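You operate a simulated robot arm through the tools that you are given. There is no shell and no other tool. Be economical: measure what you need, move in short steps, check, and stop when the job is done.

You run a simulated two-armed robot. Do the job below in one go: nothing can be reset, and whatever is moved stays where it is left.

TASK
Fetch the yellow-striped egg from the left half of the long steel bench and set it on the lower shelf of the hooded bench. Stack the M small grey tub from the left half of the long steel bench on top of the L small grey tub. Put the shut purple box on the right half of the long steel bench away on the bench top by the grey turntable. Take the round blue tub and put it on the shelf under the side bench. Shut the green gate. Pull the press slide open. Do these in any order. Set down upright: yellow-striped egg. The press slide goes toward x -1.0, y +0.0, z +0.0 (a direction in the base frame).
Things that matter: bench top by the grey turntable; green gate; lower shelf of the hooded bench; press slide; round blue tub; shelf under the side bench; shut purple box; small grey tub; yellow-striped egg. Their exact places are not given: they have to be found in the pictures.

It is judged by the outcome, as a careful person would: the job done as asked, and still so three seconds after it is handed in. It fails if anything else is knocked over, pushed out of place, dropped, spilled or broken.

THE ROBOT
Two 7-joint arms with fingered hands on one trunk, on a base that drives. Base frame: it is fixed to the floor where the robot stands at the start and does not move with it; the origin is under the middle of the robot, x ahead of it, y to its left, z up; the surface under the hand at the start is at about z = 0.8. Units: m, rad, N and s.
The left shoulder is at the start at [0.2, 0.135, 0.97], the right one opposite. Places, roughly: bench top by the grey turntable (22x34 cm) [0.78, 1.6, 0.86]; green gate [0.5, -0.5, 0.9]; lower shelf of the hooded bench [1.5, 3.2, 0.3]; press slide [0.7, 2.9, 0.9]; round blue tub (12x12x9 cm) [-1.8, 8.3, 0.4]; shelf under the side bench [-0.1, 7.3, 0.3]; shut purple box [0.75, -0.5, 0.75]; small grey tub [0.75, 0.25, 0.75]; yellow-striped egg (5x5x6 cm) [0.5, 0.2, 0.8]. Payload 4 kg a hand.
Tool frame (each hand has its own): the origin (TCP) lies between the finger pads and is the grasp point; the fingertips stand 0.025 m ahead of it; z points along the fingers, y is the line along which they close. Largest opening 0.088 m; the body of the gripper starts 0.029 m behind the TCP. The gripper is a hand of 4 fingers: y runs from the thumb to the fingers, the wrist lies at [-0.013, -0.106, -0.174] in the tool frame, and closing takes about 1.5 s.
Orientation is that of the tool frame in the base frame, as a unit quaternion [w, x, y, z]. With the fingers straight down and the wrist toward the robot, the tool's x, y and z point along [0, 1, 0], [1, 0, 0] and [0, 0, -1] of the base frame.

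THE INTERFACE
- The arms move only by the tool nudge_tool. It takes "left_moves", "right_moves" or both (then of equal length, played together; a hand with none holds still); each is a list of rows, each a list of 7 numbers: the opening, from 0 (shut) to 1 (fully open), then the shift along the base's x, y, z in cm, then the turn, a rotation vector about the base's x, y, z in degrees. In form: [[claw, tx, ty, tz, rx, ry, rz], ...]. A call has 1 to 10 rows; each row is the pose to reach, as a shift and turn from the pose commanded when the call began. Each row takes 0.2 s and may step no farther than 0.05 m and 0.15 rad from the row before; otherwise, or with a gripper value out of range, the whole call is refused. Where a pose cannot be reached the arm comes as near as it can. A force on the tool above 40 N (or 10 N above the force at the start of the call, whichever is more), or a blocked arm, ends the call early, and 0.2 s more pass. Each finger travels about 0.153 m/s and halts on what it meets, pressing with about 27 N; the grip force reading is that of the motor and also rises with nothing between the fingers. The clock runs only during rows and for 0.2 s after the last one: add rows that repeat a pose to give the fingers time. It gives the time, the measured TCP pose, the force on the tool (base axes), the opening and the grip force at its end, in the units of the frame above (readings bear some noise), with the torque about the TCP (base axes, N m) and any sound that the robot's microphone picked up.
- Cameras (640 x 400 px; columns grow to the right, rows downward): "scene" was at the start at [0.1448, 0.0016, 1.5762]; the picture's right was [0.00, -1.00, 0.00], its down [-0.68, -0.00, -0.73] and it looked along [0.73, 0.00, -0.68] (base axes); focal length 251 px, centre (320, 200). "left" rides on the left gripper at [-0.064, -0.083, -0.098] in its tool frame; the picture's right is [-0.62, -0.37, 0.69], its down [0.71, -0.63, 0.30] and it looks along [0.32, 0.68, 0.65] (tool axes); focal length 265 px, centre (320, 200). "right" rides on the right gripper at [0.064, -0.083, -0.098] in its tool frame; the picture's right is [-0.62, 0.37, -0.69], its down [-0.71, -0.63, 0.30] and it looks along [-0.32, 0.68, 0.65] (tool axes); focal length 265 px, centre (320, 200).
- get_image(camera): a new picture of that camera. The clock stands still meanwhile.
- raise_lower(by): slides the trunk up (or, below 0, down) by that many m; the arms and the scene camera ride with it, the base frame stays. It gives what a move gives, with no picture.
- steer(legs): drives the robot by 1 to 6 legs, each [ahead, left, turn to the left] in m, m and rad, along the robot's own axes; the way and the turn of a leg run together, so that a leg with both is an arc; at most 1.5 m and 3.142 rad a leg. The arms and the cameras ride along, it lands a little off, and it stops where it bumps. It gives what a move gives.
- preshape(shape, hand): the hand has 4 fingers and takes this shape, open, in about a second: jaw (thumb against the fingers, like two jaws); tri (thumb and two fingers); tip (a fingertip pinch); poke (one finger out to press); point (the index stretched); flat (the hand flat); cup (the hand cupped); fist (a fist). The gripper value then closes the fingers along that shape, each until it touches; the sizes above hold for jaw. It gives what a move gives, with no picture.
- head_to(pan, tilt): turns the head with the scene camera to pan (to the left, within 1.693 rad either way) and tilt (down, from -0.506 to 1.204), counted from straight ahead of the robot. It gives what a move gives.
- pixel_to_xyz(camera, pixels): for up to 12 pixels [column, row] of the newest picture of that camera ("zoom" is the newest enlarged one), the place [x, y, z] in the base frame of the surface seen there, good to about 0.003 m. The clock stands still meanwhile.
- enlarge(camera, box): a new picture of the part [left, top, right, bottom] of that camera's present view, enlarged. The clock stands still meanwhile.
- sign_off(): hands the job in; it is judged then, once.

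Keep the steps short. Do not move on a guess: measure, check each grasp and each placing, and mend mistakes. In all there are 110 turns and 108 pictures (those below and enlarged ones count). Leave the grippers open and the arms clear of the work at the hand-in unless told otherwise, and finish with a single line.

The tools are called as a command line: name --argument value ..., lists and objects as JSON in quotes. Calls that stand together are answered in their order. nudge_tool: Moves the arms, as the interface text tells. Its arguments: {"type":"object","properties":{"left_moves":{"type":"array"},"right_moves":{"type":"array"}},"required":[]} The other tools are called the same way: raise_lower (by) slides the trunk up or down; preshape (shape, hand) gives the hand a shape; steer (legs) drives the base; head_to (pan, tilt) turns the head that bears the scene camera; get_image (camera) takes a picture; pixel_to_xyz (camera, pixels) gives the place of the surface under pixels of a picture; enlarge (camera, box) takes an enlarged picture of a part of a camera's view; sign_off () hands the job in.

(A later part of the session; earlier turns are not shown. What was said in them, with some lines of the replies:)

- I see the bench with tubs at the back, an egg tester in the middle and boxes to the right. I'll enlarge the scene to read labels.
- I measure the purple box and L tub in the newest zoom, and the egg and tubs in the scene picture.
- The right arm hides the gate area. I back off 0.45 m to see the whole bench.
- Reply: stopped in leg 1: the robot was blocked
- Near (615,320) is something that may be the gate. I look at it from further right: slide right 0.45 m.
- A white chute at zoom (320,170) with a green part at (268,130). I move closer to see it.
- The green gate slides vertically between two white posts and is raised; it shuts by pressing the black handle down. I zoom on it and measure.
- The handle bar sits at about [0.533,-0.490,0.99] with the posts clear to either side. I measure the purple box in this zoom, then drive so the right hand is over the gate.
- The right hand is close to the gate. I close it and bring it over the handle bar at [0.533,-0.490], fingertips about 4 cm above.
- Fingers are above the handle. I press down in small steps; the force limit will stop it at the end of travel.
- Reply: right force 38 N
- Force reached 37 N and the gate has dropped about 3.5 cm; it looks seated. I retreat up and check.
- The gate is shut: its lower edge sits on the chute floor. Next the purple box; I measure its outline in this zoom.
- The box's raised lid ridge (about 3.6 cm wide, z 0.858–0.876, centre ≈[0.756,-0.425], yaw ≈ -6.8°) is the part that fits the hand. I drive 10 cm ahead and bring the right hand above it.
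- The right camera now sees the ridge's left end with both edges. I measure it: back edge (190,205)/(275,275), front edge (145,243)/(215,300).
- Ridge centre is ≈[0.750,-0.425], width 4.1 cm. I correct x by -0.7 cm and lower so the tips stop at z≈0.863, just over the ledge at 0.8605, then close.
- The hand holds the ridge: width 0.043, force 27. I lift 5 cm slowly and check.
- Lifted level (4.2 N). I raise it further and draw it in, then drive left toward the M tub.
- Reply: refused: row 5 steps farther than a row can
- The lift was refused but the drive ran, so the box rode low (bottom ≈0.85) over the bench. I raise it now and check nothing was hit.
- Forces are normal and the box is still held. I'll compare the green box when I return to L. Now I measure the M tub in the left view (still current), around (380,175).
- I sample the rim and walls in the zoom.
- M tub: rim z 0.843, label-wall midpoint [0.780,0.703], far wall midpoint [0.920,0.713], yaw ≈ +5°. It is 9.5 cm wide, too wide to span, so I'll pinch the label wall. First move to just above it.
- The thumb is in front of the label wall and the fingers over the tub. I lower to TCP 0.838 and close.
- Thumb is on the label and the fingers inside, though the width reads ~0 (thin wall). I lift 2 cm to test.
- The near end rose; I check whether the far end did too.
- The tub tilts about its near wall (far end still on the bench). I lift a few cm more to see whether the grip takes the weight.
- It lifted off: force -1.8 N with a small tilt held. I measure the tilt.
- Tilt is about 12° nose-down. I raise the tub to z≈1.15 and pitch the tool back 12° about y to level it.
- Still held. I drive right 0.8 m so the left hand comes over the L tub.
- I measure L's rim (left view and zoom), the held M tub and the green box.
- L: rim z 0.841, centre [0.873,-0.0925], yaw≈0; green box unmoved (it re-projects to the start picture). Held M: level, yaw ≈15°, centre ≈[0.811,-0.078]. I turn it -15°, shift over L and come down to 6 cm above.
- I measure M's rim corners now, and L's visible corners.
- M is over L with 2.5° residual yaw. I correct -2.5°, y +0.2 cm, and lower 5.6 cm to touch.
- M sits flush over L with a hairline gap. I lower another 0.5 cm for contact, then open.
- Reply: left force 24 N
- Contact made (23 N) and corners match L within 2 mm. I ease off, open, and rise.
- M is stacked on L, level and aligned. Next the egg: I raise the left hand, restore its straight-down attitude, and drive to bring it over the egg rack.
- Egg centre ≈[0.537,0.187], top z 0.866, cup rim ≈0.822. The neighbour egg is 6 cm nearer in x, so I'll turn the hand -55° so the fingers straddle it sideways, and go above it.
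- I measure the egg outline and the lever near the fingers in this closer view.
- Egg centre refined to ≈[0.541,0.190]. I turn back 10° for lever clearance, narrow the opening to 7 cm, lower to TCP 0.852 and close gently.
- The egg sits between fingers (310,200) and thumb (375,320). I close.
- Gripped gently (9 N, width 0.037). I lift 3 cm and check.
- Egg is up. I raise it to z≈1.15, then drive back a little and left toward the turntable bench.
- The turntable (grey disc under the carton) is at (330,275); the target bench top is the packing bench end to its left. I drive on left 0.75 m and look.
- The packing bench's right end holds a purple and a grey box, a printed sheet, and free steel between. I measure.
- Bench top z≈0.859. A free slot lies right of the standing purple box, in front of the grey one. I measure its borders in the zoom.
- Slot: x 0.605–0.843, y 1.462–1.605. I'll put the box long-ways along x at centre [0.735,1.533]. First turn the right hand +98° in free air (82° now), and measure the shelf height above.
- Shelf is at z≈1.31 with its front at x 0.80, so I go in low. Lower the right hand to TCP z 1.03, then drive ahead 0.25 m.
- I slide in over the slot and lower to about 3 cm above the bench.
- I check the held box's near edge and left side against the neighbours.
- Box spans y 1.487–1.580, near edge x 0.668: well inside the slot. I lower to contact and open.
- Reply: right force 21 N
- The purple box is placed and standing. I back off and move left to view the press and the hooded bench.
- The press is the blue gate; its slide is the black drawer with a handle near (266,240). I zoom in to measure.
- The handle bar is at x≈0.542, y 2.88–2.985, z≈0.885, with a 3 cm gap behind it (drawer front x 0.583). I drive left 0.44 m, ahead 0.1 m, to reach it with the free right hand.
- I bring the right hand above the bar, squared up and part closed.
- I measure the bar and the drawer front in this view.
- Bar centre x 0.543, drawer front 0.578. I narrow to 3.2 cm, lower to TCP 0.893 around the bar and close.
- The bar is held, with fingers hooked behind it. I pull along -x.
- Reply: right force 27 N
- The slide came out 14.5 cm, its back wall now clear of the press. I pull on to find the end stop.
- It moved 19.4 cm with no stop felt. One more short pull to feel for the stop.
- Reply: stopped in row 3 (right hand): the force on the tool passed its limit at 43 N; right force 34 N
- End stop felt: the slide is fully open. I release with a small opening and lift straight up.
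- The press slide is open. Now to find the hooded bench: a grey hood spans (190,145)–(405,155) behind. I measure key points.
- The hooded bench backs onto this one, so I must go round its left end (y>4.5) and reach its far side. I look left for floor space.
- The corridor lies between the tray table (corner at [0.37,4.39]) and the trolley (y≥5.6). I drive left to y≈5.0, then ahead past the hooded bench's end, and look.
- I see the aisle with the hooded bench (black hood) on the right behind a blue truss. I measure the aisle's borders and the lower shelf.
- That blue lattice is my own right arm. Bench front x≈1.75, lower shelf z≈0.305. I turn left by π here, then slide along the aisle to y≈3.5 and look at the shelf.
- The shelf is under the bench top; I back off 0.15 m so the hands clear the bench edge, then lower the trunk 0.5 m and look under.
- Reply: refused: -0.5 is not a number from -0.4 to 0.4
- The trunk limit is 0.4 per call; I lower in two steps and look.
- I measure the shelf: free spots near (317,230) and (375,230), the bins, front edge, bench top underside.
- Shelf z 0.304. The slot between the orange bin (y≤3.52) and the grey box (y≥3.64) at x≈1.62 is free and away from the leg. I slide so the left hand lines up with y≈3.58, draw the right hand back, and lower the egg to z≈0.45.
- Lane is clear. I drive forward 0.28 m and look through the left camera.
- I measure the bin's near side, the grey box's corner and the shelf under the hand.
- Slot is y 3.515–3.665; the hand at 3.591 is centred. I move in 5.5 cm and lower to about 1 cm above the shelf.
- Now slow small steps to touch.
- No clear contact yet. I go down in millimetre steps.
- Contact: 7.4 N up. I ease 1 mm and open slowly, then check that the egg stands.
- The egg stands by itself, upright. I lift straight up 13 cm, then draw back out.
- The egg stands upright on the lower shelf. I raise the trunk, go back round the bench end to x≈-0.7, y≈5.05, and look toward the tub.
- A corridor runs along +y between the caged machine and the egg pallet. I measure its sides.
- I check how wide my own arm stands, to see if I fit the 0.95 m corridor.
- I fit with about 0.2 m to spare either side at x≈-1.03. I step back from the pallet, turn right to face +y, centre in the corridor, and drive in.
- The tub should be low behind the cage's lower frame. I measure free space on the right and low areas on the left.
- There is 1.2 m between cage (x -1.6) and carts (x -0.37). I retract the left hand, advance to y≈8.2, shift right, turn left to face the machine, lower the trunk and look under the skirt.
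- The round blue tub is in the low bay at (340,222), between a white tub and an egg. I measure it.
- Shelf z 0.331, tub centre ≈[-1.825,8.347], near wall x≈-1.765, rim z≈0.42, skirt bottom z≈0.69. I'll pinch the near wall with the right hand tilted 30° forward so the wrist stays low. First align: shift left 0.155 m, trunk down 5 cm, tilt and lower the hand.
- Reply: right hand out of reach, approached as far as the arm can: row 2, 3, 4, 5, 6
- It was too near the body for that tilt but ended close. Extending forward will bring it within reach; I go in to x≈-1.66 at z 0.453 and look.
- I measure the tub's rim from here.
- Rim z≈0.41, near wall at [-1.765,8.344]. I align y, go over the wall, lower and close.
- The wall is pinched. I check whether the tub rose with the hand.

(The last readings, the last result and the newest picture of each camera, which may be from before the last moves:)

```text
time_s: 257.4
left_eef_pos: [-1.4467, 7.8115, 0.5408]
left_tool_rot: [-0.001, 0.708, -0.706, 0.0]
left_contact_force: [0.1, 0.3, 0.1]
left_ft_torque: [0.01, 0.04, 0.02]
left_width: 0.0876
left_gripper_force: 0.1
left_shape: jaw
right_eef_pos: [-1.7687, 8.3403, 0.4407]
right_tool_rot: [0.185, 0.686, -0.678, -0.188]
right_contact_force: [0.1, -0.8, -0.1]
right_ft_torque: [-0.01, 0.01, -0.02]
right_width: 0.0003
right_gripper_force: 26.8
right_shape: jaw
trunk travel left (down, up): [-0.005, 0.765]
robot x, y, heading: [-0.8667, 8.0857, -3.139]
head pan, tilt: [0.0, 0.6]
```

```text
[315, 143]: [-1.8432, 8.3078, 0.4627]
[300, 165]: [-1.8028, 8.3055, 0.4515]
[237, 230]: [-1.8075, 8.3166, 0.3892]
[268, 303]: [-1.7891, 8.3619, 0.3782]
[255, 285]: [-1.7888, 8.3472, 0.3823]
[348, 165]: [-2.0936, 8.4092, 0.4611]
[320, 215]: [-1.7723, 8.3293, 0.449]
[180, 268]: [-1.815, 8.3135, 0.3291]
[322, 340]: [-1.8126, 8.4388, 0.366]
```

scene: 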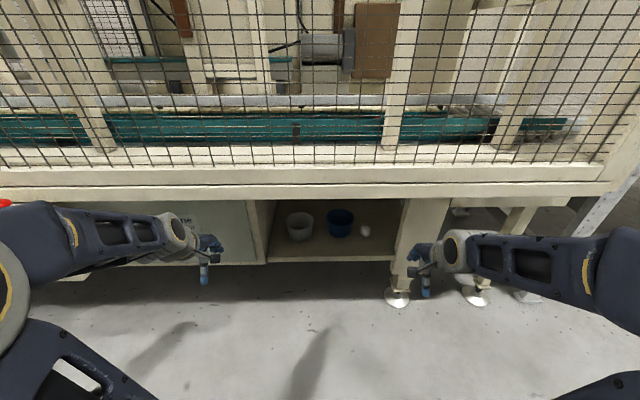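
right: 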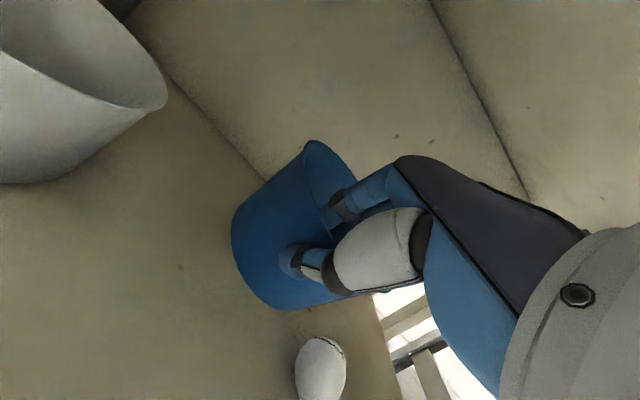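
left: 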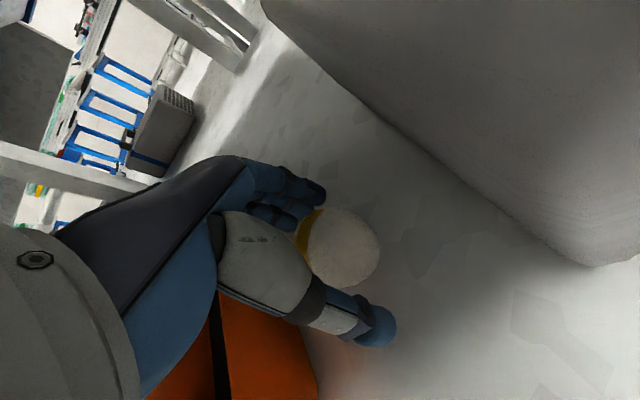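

The tub came up about 4.5 cm, level. I withdraw it: retract the arm 27 cm, back off 0.12 m, then turn left to face -y where I can see the side bench.

nudge_tool --right_moves '[[0, 3.5, 0.3, 0, 0, 0, 0], [0, 7, 0.6, 0, 0, 0, 0], [0, 10.5, 0.9, 0, 0, 0, 0], [0, 14, 1.2, 0, 0, 0, 0], [0, 17.5, 1.5, 0, 0, 0, 0], [0, 21, 1.8, 0, 0, 0, 0], [0, 24.5, 2, 0, 0, 0, 0], [0, 27, 2, 0, 0, 0, 0]]'

steer --legs '[[-0.12, 0, 0], [0, 0, 1.57]]'

head_to --pan 0.75 --tilt 0.55

get_image --camera "scene"

```text
time_s: 259.2
left_eef_pos: [-1.448, 7.8109, 0.5432]
left_tool_rot: [0.0, 0.708, -0.706, 0.0]
left_contact_force: [-0.4, -0.4, -1.0]
left_ft_torque: [0.01, 0.02, 0.02]
left_width: 0.0876
left_gripper_force: 0.2
left_shape: jaw
right_eef_pos: [-1.4977, 8.3606, 0.4411]
right_tool_rot: [0.185, 0.685, -0.679, -0.188]
right_contact_force: [0.4, -1.1, -1.2]
right_ft_torque: [-0.01, -0.04, -0.02]
right_width: 0.0
right_gripper_force: 27.3
right_shape: jaw
trunk travel left (down, up): [-0.005, 0.765]
robot x, y, heading: [-0.8693, 8.0866, -3.132]
head pan, tilt: [0.0, 0.6]
```

```text
time_s: 263.3
left_eef_pos: [-0.7759, 7.3663, 0.5416]
left_tool_rot: [-0.002, 0.973, -0.23, 0.0]
left_contact_force: [-0.6, 0.3, -0.4]
left_ft_torque: [0.0, -0.03, -0.02]
left_width: 0.088
left_gripper_force: 0.1
left_shape: jaw
right_eef_pos: [-1.2903, 7.5684, 0.4403]
right_tool_rot: [0.256, 0.939, -0.22, -0.063]
right_contact_force: [-0.7, -0.9, -0.7]
right_ft_torque: [0.03, -0.01, -0.02]
right_width: 0.0
right_gripper_force: 27.1
right_shape: jaw
trunk travel left (down, up): [-0.005, 0.765]
robot x, y, heading: [-0.7573, 8.0074, -2.035]
head pan, tilt: [0.0, 0.6]
stopped in leg 2: the robot was blocked; the commanded pose is now the measured one
```

```text
time_s: 264.4
left_eef_pos: [-0.776, 7.3652, 0.5421]
left_tool_rot: [-0.001, 0.973, -0.231, 0.0]
left_contact_force: [-0.1, -0.5, -0.4]
left_ft_torque: [0.0, -0.02, 0.01]
left_width: 0.0879
left_gripper_force: 0.1
left_shape: jaw
right_eef_pos: [-1.2891, 7.568, 0.4428]
right_tool_rot: [0.256, 0.94, -0.218, -0.063]
right_contact_force: [-0.4, 0.0, -0.4]
right_ft_torque: [0.02, -0.04, -0.04]
right_width: 0.0
right_gripper_force: 27.8
right_shape: jaw
trunk travel left (down, up): [-0.005, 0.765]
robot x, y, heading: [-0.7588, 8.0029, -2.036]
head pan, tilt: [0.75, 0.55]
```

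```text
3 pictures are left
```

scene: 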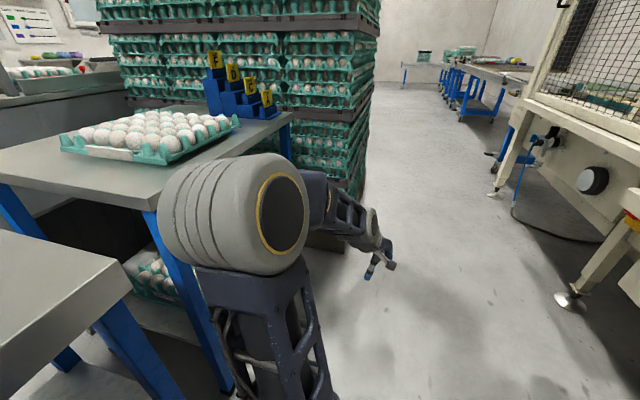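

The turn was blocked near the end (heading -2.04). The side bench (blue legs, egg tray) is left of the view with its shelf below. I measure before moving.

pixel_to_xyz --camera "scene" --pixels '[[150, 208], [285, 120], [185, 300], [170, 325], [150, 262], [100, 270], [130, 262], [145, 400], [60, 270], [200, 345], [20, 185], [110, 235]]'

```text
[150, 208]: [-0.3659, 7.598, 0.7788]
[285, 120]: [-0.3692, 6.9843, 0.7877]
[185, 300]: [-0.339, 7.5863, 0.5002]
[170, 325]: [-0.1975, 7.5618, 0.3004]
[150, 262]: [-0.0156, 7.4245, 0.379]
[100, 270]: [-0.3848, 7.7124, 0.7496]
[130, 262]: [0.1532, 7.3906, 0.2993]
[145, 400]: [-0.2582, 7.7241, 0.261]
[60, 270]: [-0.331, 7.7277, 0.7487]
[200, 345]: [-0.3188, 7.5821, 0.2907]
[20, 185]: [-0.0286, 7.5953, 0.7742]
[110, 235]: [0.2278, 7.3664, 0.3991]
```

Side bench: front x≈-0.37, y 6.98–7.60, top z 0.78, shelf z 0.30. My left elbow touched the neighbouring table (x -0.385). I'll move away toward the corridor centre in small legs, turning left to face +x at about (-1.2, 8.3).

steer --legs '[[-0.192, -0.286, 0], [0, 0, 0.466], [0, -0.12, 0], [0, 0, 0.67], [-0.093, -0.117, 0], [0, 0, 0.9]]'

```text
time_s: 273.8
left_eef_pos: [-0.6053, 8.567, 0.5416]
left_tool_rot: [-0.001, 0.716, 0.698, 0.0]
left_contact_force: [0.7, 0.3, -0.4]
left_ft_torque: [0.0, -0.02, 0.02]
left_width: 0.0879
left_gripper_force: 0.1
left_shape: jaw
right_eef_pos: [-0.5701, 8.0163, 0.4406]
right_tool_rot: [0.192, 0.689, 0.675, 0.183]
right_contact_force: [-0.9, 0.2, -0.1]
right_ft_torque: [0.02, 0.05, -0.03]
right_width: 0.0
right_gripper_force: 27.6
right_shape: jaw
trunk travel left (down, up): [-0.005, 0.765]
robot x, y, heading: [-1.1937, 8.308, -0.028]
head pan, tilt: [0.75, 0.55]
```

No bumps: now at (-1.19,8.31) facing +x, tub still held. I strafe right 0.72 m and look at the shelf.

steer --legs '[[0, 0, 0.028], [0, -0.72, 0]]'

head_to --pan -0.25 --tilt 0.6

get_image --camera "scene"

```text
time_s: 278.1
left_eef_pos: [-0.6151, 7.8504, 0.5408]
left_tool_rot: [-0.001, 0.712, 0.702, -0.001]
left_contact_force: [-1.3, 0.4, -0.7]
left_ft_torque: [0.0, -0.02, 0.01]
left_width: 0.0881
left_gripper_force: 0.1
left_shape: jaw
right_eef_pos: [-0.5723, 7.3011, 0.4408]
right_tool_rot: [0.189, 0.684, 0.68, 0.184]
right_contact_force: [-0.6, 0.7, -1.5]
right_ft_torque: [0.03, 0.0, 0.02]
right_width: 0.0
right_gripper_force: 26.8
right_shape: jaw
trunk travel left (down, up): [-0.005, 0.765]
robot x, y, heading: [-1.1981, 7.5888, -0.014]
head pan, tilt: [0.75, 0.55]
```

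```text
time_s: 279.4
left_eef_pos: [-0.614, 7.851, 0.5417]
left_tool_rot: [-0.001, 0.712, 0.702, -0.001]
left_contact_force: [0.0, -0.7, 0.1]
left_ft_torque: [-0.01, 0.0, -0.02]
left_width: 0.0877
left_gripper_force: 0.1
left_shape: jaw
right_eef_pos: [-0.5722, 7.3022, 0.4411]
right_tool_rot: [0.19, 0.684, 0.68, 0.184]
right_contact_force: [0.2, -0.3, -0.4]
right_ft_torque: [-0.02, 0.03, -0.01]
right_width: 0.0001
right_gripper_force: 27.1
right_shape: jaw
trunk travel left (down, up): [-0.005, 0.765]
robot x, y, heading: [-1.1984, 7.5854, -0.018]
head pan, tilt: [-0.25, 0.6]
```

```text
2 pictures are left
```

scene: 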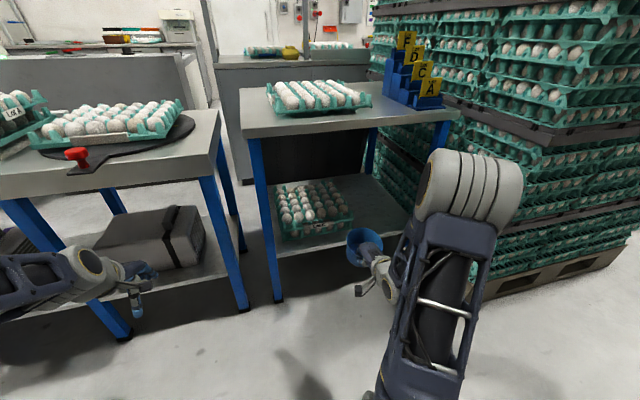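

The shelf is clear to the right of its egg tray, straight ahead of the tub. I measure it and the tub.

pixel_to_xyz --camera "scene" --pixels '[[352, 222], [345, 235], [375, 210], [385, 195], [365, 190], [320, 244], [400, 220], [405, 135], [349, 240], [365, 228], [382, 242], [330, 180]]'

```text
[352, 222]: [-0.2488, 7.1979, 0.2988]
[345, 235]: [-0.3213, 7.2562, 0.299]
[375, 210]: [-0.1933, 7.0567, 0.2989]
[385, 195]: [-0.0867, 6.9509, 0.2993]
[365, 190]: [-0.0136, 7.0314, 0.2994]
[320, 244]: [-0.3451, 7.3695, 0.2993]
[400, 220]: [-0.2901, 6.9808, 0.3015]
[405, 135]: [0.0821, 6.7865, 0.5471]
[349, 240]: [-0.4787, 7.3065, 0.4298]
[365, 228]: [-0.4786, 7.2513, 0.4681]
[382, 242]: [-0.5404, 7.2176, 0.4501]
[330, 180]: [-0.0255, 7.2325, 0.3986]
```

I locate the bench's right corner and leg before choosing the spot.

pixel_to_xyz --camera "scene" --pixels '[[450, 122], [245, 135], [440, 118], [372, 150], [405, 205], [408, 215], [412, 230], [262, 190], [530, 270], [480, 290], [350, 212], [345, 200]]'

```text
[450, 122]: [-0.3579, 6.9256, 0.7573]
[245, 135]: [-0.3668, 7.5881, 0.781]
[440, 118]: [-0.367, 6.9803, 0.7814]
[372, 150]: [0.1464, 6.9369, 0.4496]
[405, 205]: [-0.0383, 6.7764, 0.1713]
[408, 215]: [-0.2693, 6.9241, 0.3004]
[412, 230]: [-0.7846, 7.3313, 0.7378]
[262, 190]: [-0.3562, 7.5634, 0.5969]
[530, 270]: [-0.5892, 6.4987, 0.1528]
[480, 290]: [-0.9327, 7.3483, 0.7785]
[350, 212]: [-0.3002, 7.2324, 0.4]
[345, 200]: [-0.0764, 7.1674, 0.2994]
```

Free shelf space: y 6.96–7.21, right of the tray (corner [-0.30,7.23]); right leg at y≈6.94. I align the tub to y≈7.085, drive ahead 0.08 m and extend the arm in.

steer --legs '[[0, 0, 0.018], [0, -0.21, 0], [0.08, 0, 0]]'

```text
time_s: 282.0
left_eef_pos: [-0.5397, 7.6578, 0.5426]
left_tool_rot: [-0.001, 0.704, 0.71, -0.001]
left_contact_force: [-0.3, -1.1, 0.1]
left_ft_torque: [-0.01, -0.02, 0.02]
left_width: 0.0879
left_gripper_force: 0.0
left_shape: jaw
right_eef_pos: [-0.4847, 7.1098, 0.4403]
right_tool_rot: [0.188, 0.677, 0.687, 0.186]
right_contact_force: [-0.4, 0.0, -0.8]
right_ft_torque: [-0.03, 0.02, 0.01]
right_width: 0.0
right_gripper_force: 26.8
right_shape: jaw
trunk travel left (down, up): [-0.005, 0.765]
robot x, y, heading: [-1.1176, 7.3826, 0.007]
head pan, tilt: [-0.25, 0.6]
```

I extend 23 cm in with y -1.8 cm, keeping height, and take one right-hand picture.

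nudge_tool --right_moves '[[0, 3.5, -1, 0, 0, 0, 0], [0, 7, -1.8, 0, 0, 0, 0], [0, 10.5, -1.8, 0, 0, 0, 0], [0, 14, -1.8, 0, 0, 0, 0], [0, 17.5, -1.8, 0, 0, 0, 0], [0, 20.5, -1.8, 0, 0, 0, 0], [0, 23, -1.8, 0, 0, 0, 0], [0, 23, -1.8, 0, 0, 0, 0]]'

get_image --camera "right"

```text
time_s: 283.8
left_eef_pos: [-0.5398, 7.6586, 0.5418]
left_tool_rot: [0.0, 0.704, 0.71, 0.0]
left_contact_force: [0.2, 0.0, 0.0]
left_ft_torque: [0.0, 0.04, 0.04]
left_width: 0.0879
left_gripper_force: 0.2
left_shape: jaw
right_eef_pos: [-0.2531, 7.0897, 0.4386]
right_tool_rot: [0.188, 0.676, 0.688, 0.187]
right_contact_force: [-0.4, -0.4, -0.4]
right_ft_torque: [0.0, 0.05, 0.01]
right_width: 0.0
right_gripper_force: 27.2
right_shape: jaw
trunk travel left (down, up): [-0.005, 0.765]
robot x, y, heading: [-1.1193, 7.382, 0.011]
head pan, tilt: [-0.25, 0.6]
```

```text
1 pictures are left
```

right: 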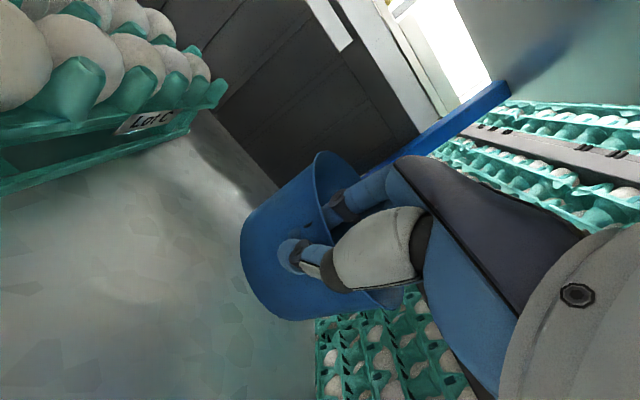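

I measure the tub's bottom edge and the shelf's right edge.

pixel_to_xyz --camera "right" --pixels '[[244, 240], [262, 295], [285, 317], [320, 153], [300, 175], [310, 335], [200, 300], [195, 130], [360, 300], [250, 330]]'

```text
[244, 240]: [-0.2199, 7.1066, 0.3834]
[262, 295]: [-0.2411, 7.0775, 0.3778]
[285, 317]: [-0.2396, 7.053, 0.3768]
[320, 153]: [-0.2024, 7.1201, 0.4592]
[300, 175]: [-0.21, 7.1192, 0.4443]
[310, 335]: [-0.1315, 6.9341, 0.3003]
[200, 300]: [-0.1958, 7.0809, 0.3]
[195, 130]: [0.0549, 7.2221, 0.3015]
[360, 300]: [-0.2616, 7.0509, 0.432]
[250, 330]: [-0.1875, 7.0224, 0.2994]
```

The tub leans slightly back (far side high). I level it by +10° about y, lower 6.6 cm, then feel for contact.

nudge_tool --right_moves '[[0, 0, 0, -1, 0, 5, 0], [0, 0, 0, -2, 0, 10, 0], [0, 0, 0, -4, 0, 10, 0], [0, 0, 0, -5.5, 0, 10, 0], [0, 0, 0, -6.3, 0, 10, 0], [0, 0, 0, -6.6, 0, 10, 0], [0, 0, 0, -6.6, 0, 10, 0]]'

nudge_tool --right_moves '[[0, 0, 0, -0.2, 0, 0, 0], [0, 0, 0, -0.4, 0, 0, 0], [0, 0, 0, -0.4, 0, 0, 0]]'

```text
time_s: 285.4
left_eef_pos: [-0.5399, 7.659, 0.5412]
left_tool_rot: [-0.001, 0.704, 0.71, 0.0]
left_contact_force: [-0.4, 0.1, 0.5]
left_ft_torque: [0.0, 0.01, 0.01]
left_width: 0.0881
left_gripper_force: 0.2
left_shape: jaw
right_eef_pos: [-0.2553, 7.0919, 0.3765]
right_tool_rot: [0.127, 0.69, 0.702, 0.127]
right_contact_force: [0.0, 1.0, -0.2]
right_ft_torque: [0.01, 0.03, 0.0]
right_width: 0.0
right_gripper_force: 27.0
right_shape: jaw
trunk travel left (down, up): [-0.005, 0.765]
robot x, y, heading: [-1.1158, 7.3812, 0.013]
head pan, tilt: [-0.25, 0.6]
```

```text
time_s: 286.2
left_eef_pos: [-0.5385, 7.6574, 0.5423]
left_tool_rot: [-0.001, 0.703, 0.711, 0.0]
left_contact_force: [0.0, -0.2, 0.2]
left_ft_torque: [0.0, -0.01, 0.0]
left_width: 0.088
left_gripper_force: 0.1
left_shape: jaw
right_eef_pos: [-0.2552, 7.0916, 0.3707]
right_tool_rot: [0.127, 0.689, 0.702, 0.127]
right_contact_force: [0.0, 1.0, 1.9]
right_ft_torque: [-0.02, 0.01, 0.0]
right_width: 0.0001
right_gripper_force: 27.0
right_shape: jaw
trunk travel left (down, up): [-0.005, 0.765]
robot x, y, heading: [-1.1128, 7.3805, 0.006]
head pan, tilt: [-0.25, 0.6]
```

Contact is just starting (1.9 N, and the height matches the original grasp offset). Two more millimetres.

nudge_tool --right_moves '[[0, 0, 0, -0.2, 0, 0, 0], [0, 0, 0, -0.2, 0, 0, 0]]'

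```text
time_s: 286.8
left_eef_pos: [-0.5405, 7.6583, 0.5426]
left_tool_rot: [-0.001, 0.704, 0.71, -0.001]
left_contact_force: [0.2, -0.8, -0.5]
left_ft_torque: [0.02, 0.0, 0.01]
left_width: 0.088
left_gripper_force: 0.0
left_shape: jaw
right_eef_pos: [-0.2549, 7.0911, 0.3691]
right_tool_rot: [0.128, 0.69, 0.701, 0.127]
right_contact_force: [-0.6, 0.7, 5.5]
right_ft_torque: [0.0, -0.03, 0.03]
right_width: 0.0
right_gripper_force: 27.3
right_shape: jaw
trunk travel left (down, up): [-0.005, 0.765]
robot x, y, heading: [-1.1146, 7.3799, 0.003]
head pan, tilt: [-0.25, 0.6]
```

Tub is down. I open, rise 8 cm, then draw back out.

nudge_tool --right_moves '[[0.12, 0, 0, 0, 0, 0, 0], [0.3, 0, 0, 0, 0, 0, 0], [0.5, 0, 0, 0, 0, 0, 0], [0.5, 0, 0, 0, 0, 0, 0], [0.5, 0, 0, 2, 0, 0, 0], [0.5, 0, 0, 5, 0, 0, 0], [0.5, 0, 0, 8, 0, 0, 0], [0.5, -3, 0, 8, 0, 0, 0], [0.5, -7, 0, 8, 0, 0, 0], [0.5, -11, 0.5, 8, 0, 0, 0]]'

nudge_tool --right_moves '[[0.7, -4, 0.5, 0, 0, 0, 0], [1, -8, 1, 0, 0, 0, 0], [1, -12, 1.3, 0, 0, 0, 0]]'

steer --legs '[[-0.08, 0, 0], [0, 0.25, 0]]'

head_to --pan -0.4 --tilt 0.6

get_image --camera "scene"

```text
time_s: 289.0
left_eef_pos: [-0.5383, 7.6581, 0.5417]
left_tool_rot: [-0.001, 0.704, 0.71, -0.001]
left_contact_force: [0.2, 1.1, -0.9]
left_ft_torque: [0.02, 0.02, 0.0]
left_width: 0.0878
left_gripper_force: 0.0
left_shape: jaw
right_eef_pos: [-0.3657, 7.0955, 0.4486]
right_tool_rot: [0.126, 0.69, 0.702, 0.127]
right_contact_force: [0.2, -0.7, 0.5]
right_ft_torque: [0.01, -0.01, 0.01]
right_width: 0.0435
right_gripper_force: 0.1
right_shape: jaw
trunk travel left (down, up): [-0.005, 0.765]
robot x, y, heading: [-1.1153, 7.3802, 0.008]
head pan, tilt: [-0.25, 0.6]
```

```text
time_s: 289.8
left_eef_pos: [-0.5393, 7.6587, 0.542]
left_tool_rot: [-0.001, 0.704, 0.71, -0.001]
left_contact_force: [0.0, 0.3, 0.3]
left_ft_torque: [0.0, 0.01, 0.02]
left_width: 0.0878
left_gripper_force: 0.0
left_shape: jaw
right_eef_pos: [-0.4852, 7.1089, 0.4486]
right_tool_rot: [0.126, 0.69, 0.701, 0.126]
right_contact_force: [0.2, -0.9, 0.1]
right_ft_torque: [-0.02, 0.04, -0.01]
right_width: 0.0879
right_gripper_force: 0.1
right_shape: jaw
trunk travel left (down, up): [-0.005, 0.765]
robot x, y, heading: [-1.12, 7.3825, 0.014]
head pan, tilt: [-0.25, 0.6]
```

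```text
time_s: 292.3
left_eef_pos: [-0.6229, 7.907, 0.5416]
left_tool_rot: [0.0, 0.703, 0.711, 0.0]
left_contact_force: [-0.1, -0.8, 0.1]
left_ft_torque: [0.03, 0.01, 0.02]
left_width: 0.0879
left_gripper_force: 0.0
left_shape: jaw
right_eef_pos: [-0.5687, 7.3583, 0.4477]
right_tool_rot: [0.126, 0.69, 0.701, 0.126]
right_contact_force: [0.2, -0.1, 0.9]
right_ft_torque: [-0.01, 0.02, 0.0]
right_width: 0.088
right_gripper_force: 0.1
right_shape: jaw
trunk travel left (down, up): [-0.005, 0.765]
robot x, y, heading: [-1.2008, 7.6294, 0.008]
head pan, tilt: [-0.25, 0.6]
```

```text
time_s: 293.0
left_eef_pos: [-0.6239, 7.9063, 0.5415]
left_tool_rot: [0.0, 0.704, 0.71, -0.002]
left_contact_force: [-0.4, -0.4, -0.5]
left_ft_torque: [-0.01, 0.01, -0.03]
left_width: 0.0879
left_gripper_force: 0.1
left_shape: jaw
right_eef_pos: [-0.5675, 7.3582, 0.4484]
right_tool_rot: [0.127, 0.69, 0.702, 0.127]
right_contact_force: [1.2, 0.3, -0.7]
right_ft_torque: [-0.02, 0.02, -0.01]
right_width: 0.0877
right_gripper_force: 0.1
right_shape: jaw
trunk travel left (down, up): [-0.005, 0.765]
robot x, y, heading: [-1.2002, 7.6274, 0.012]
head pan, tilt: [-0.4, 0.6]
```

```text
0 pictures are left
```

scene: 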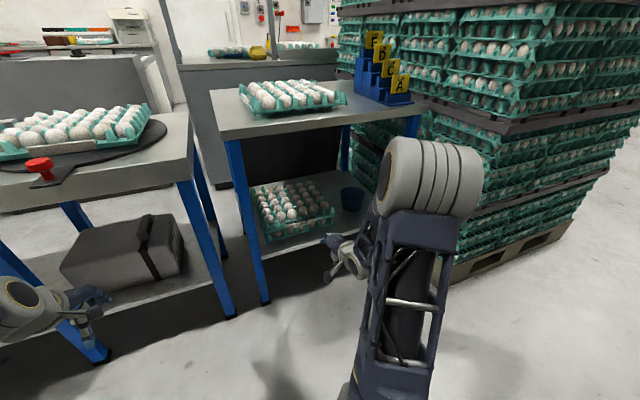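

The blue tub stands upright on the shelf at (352,198), right of the egg tray. Both hands are open and clear of the work, and all six jobs were checked in pictures, so I hand in.

sign_off

```text
The job is handed in.
```

All six jobs are done and handed in: the gate is shut, the purple box is put away, M is stacked on L, the egg stands upright on the lower shelf, the press slide is pulled to its stop, and the blue tub is on the side-bench shelf; the base bumped and stopped twice (once backing off at the start, once when my left elbow probably met the table beside the side bench), with nothing seen to have moved.
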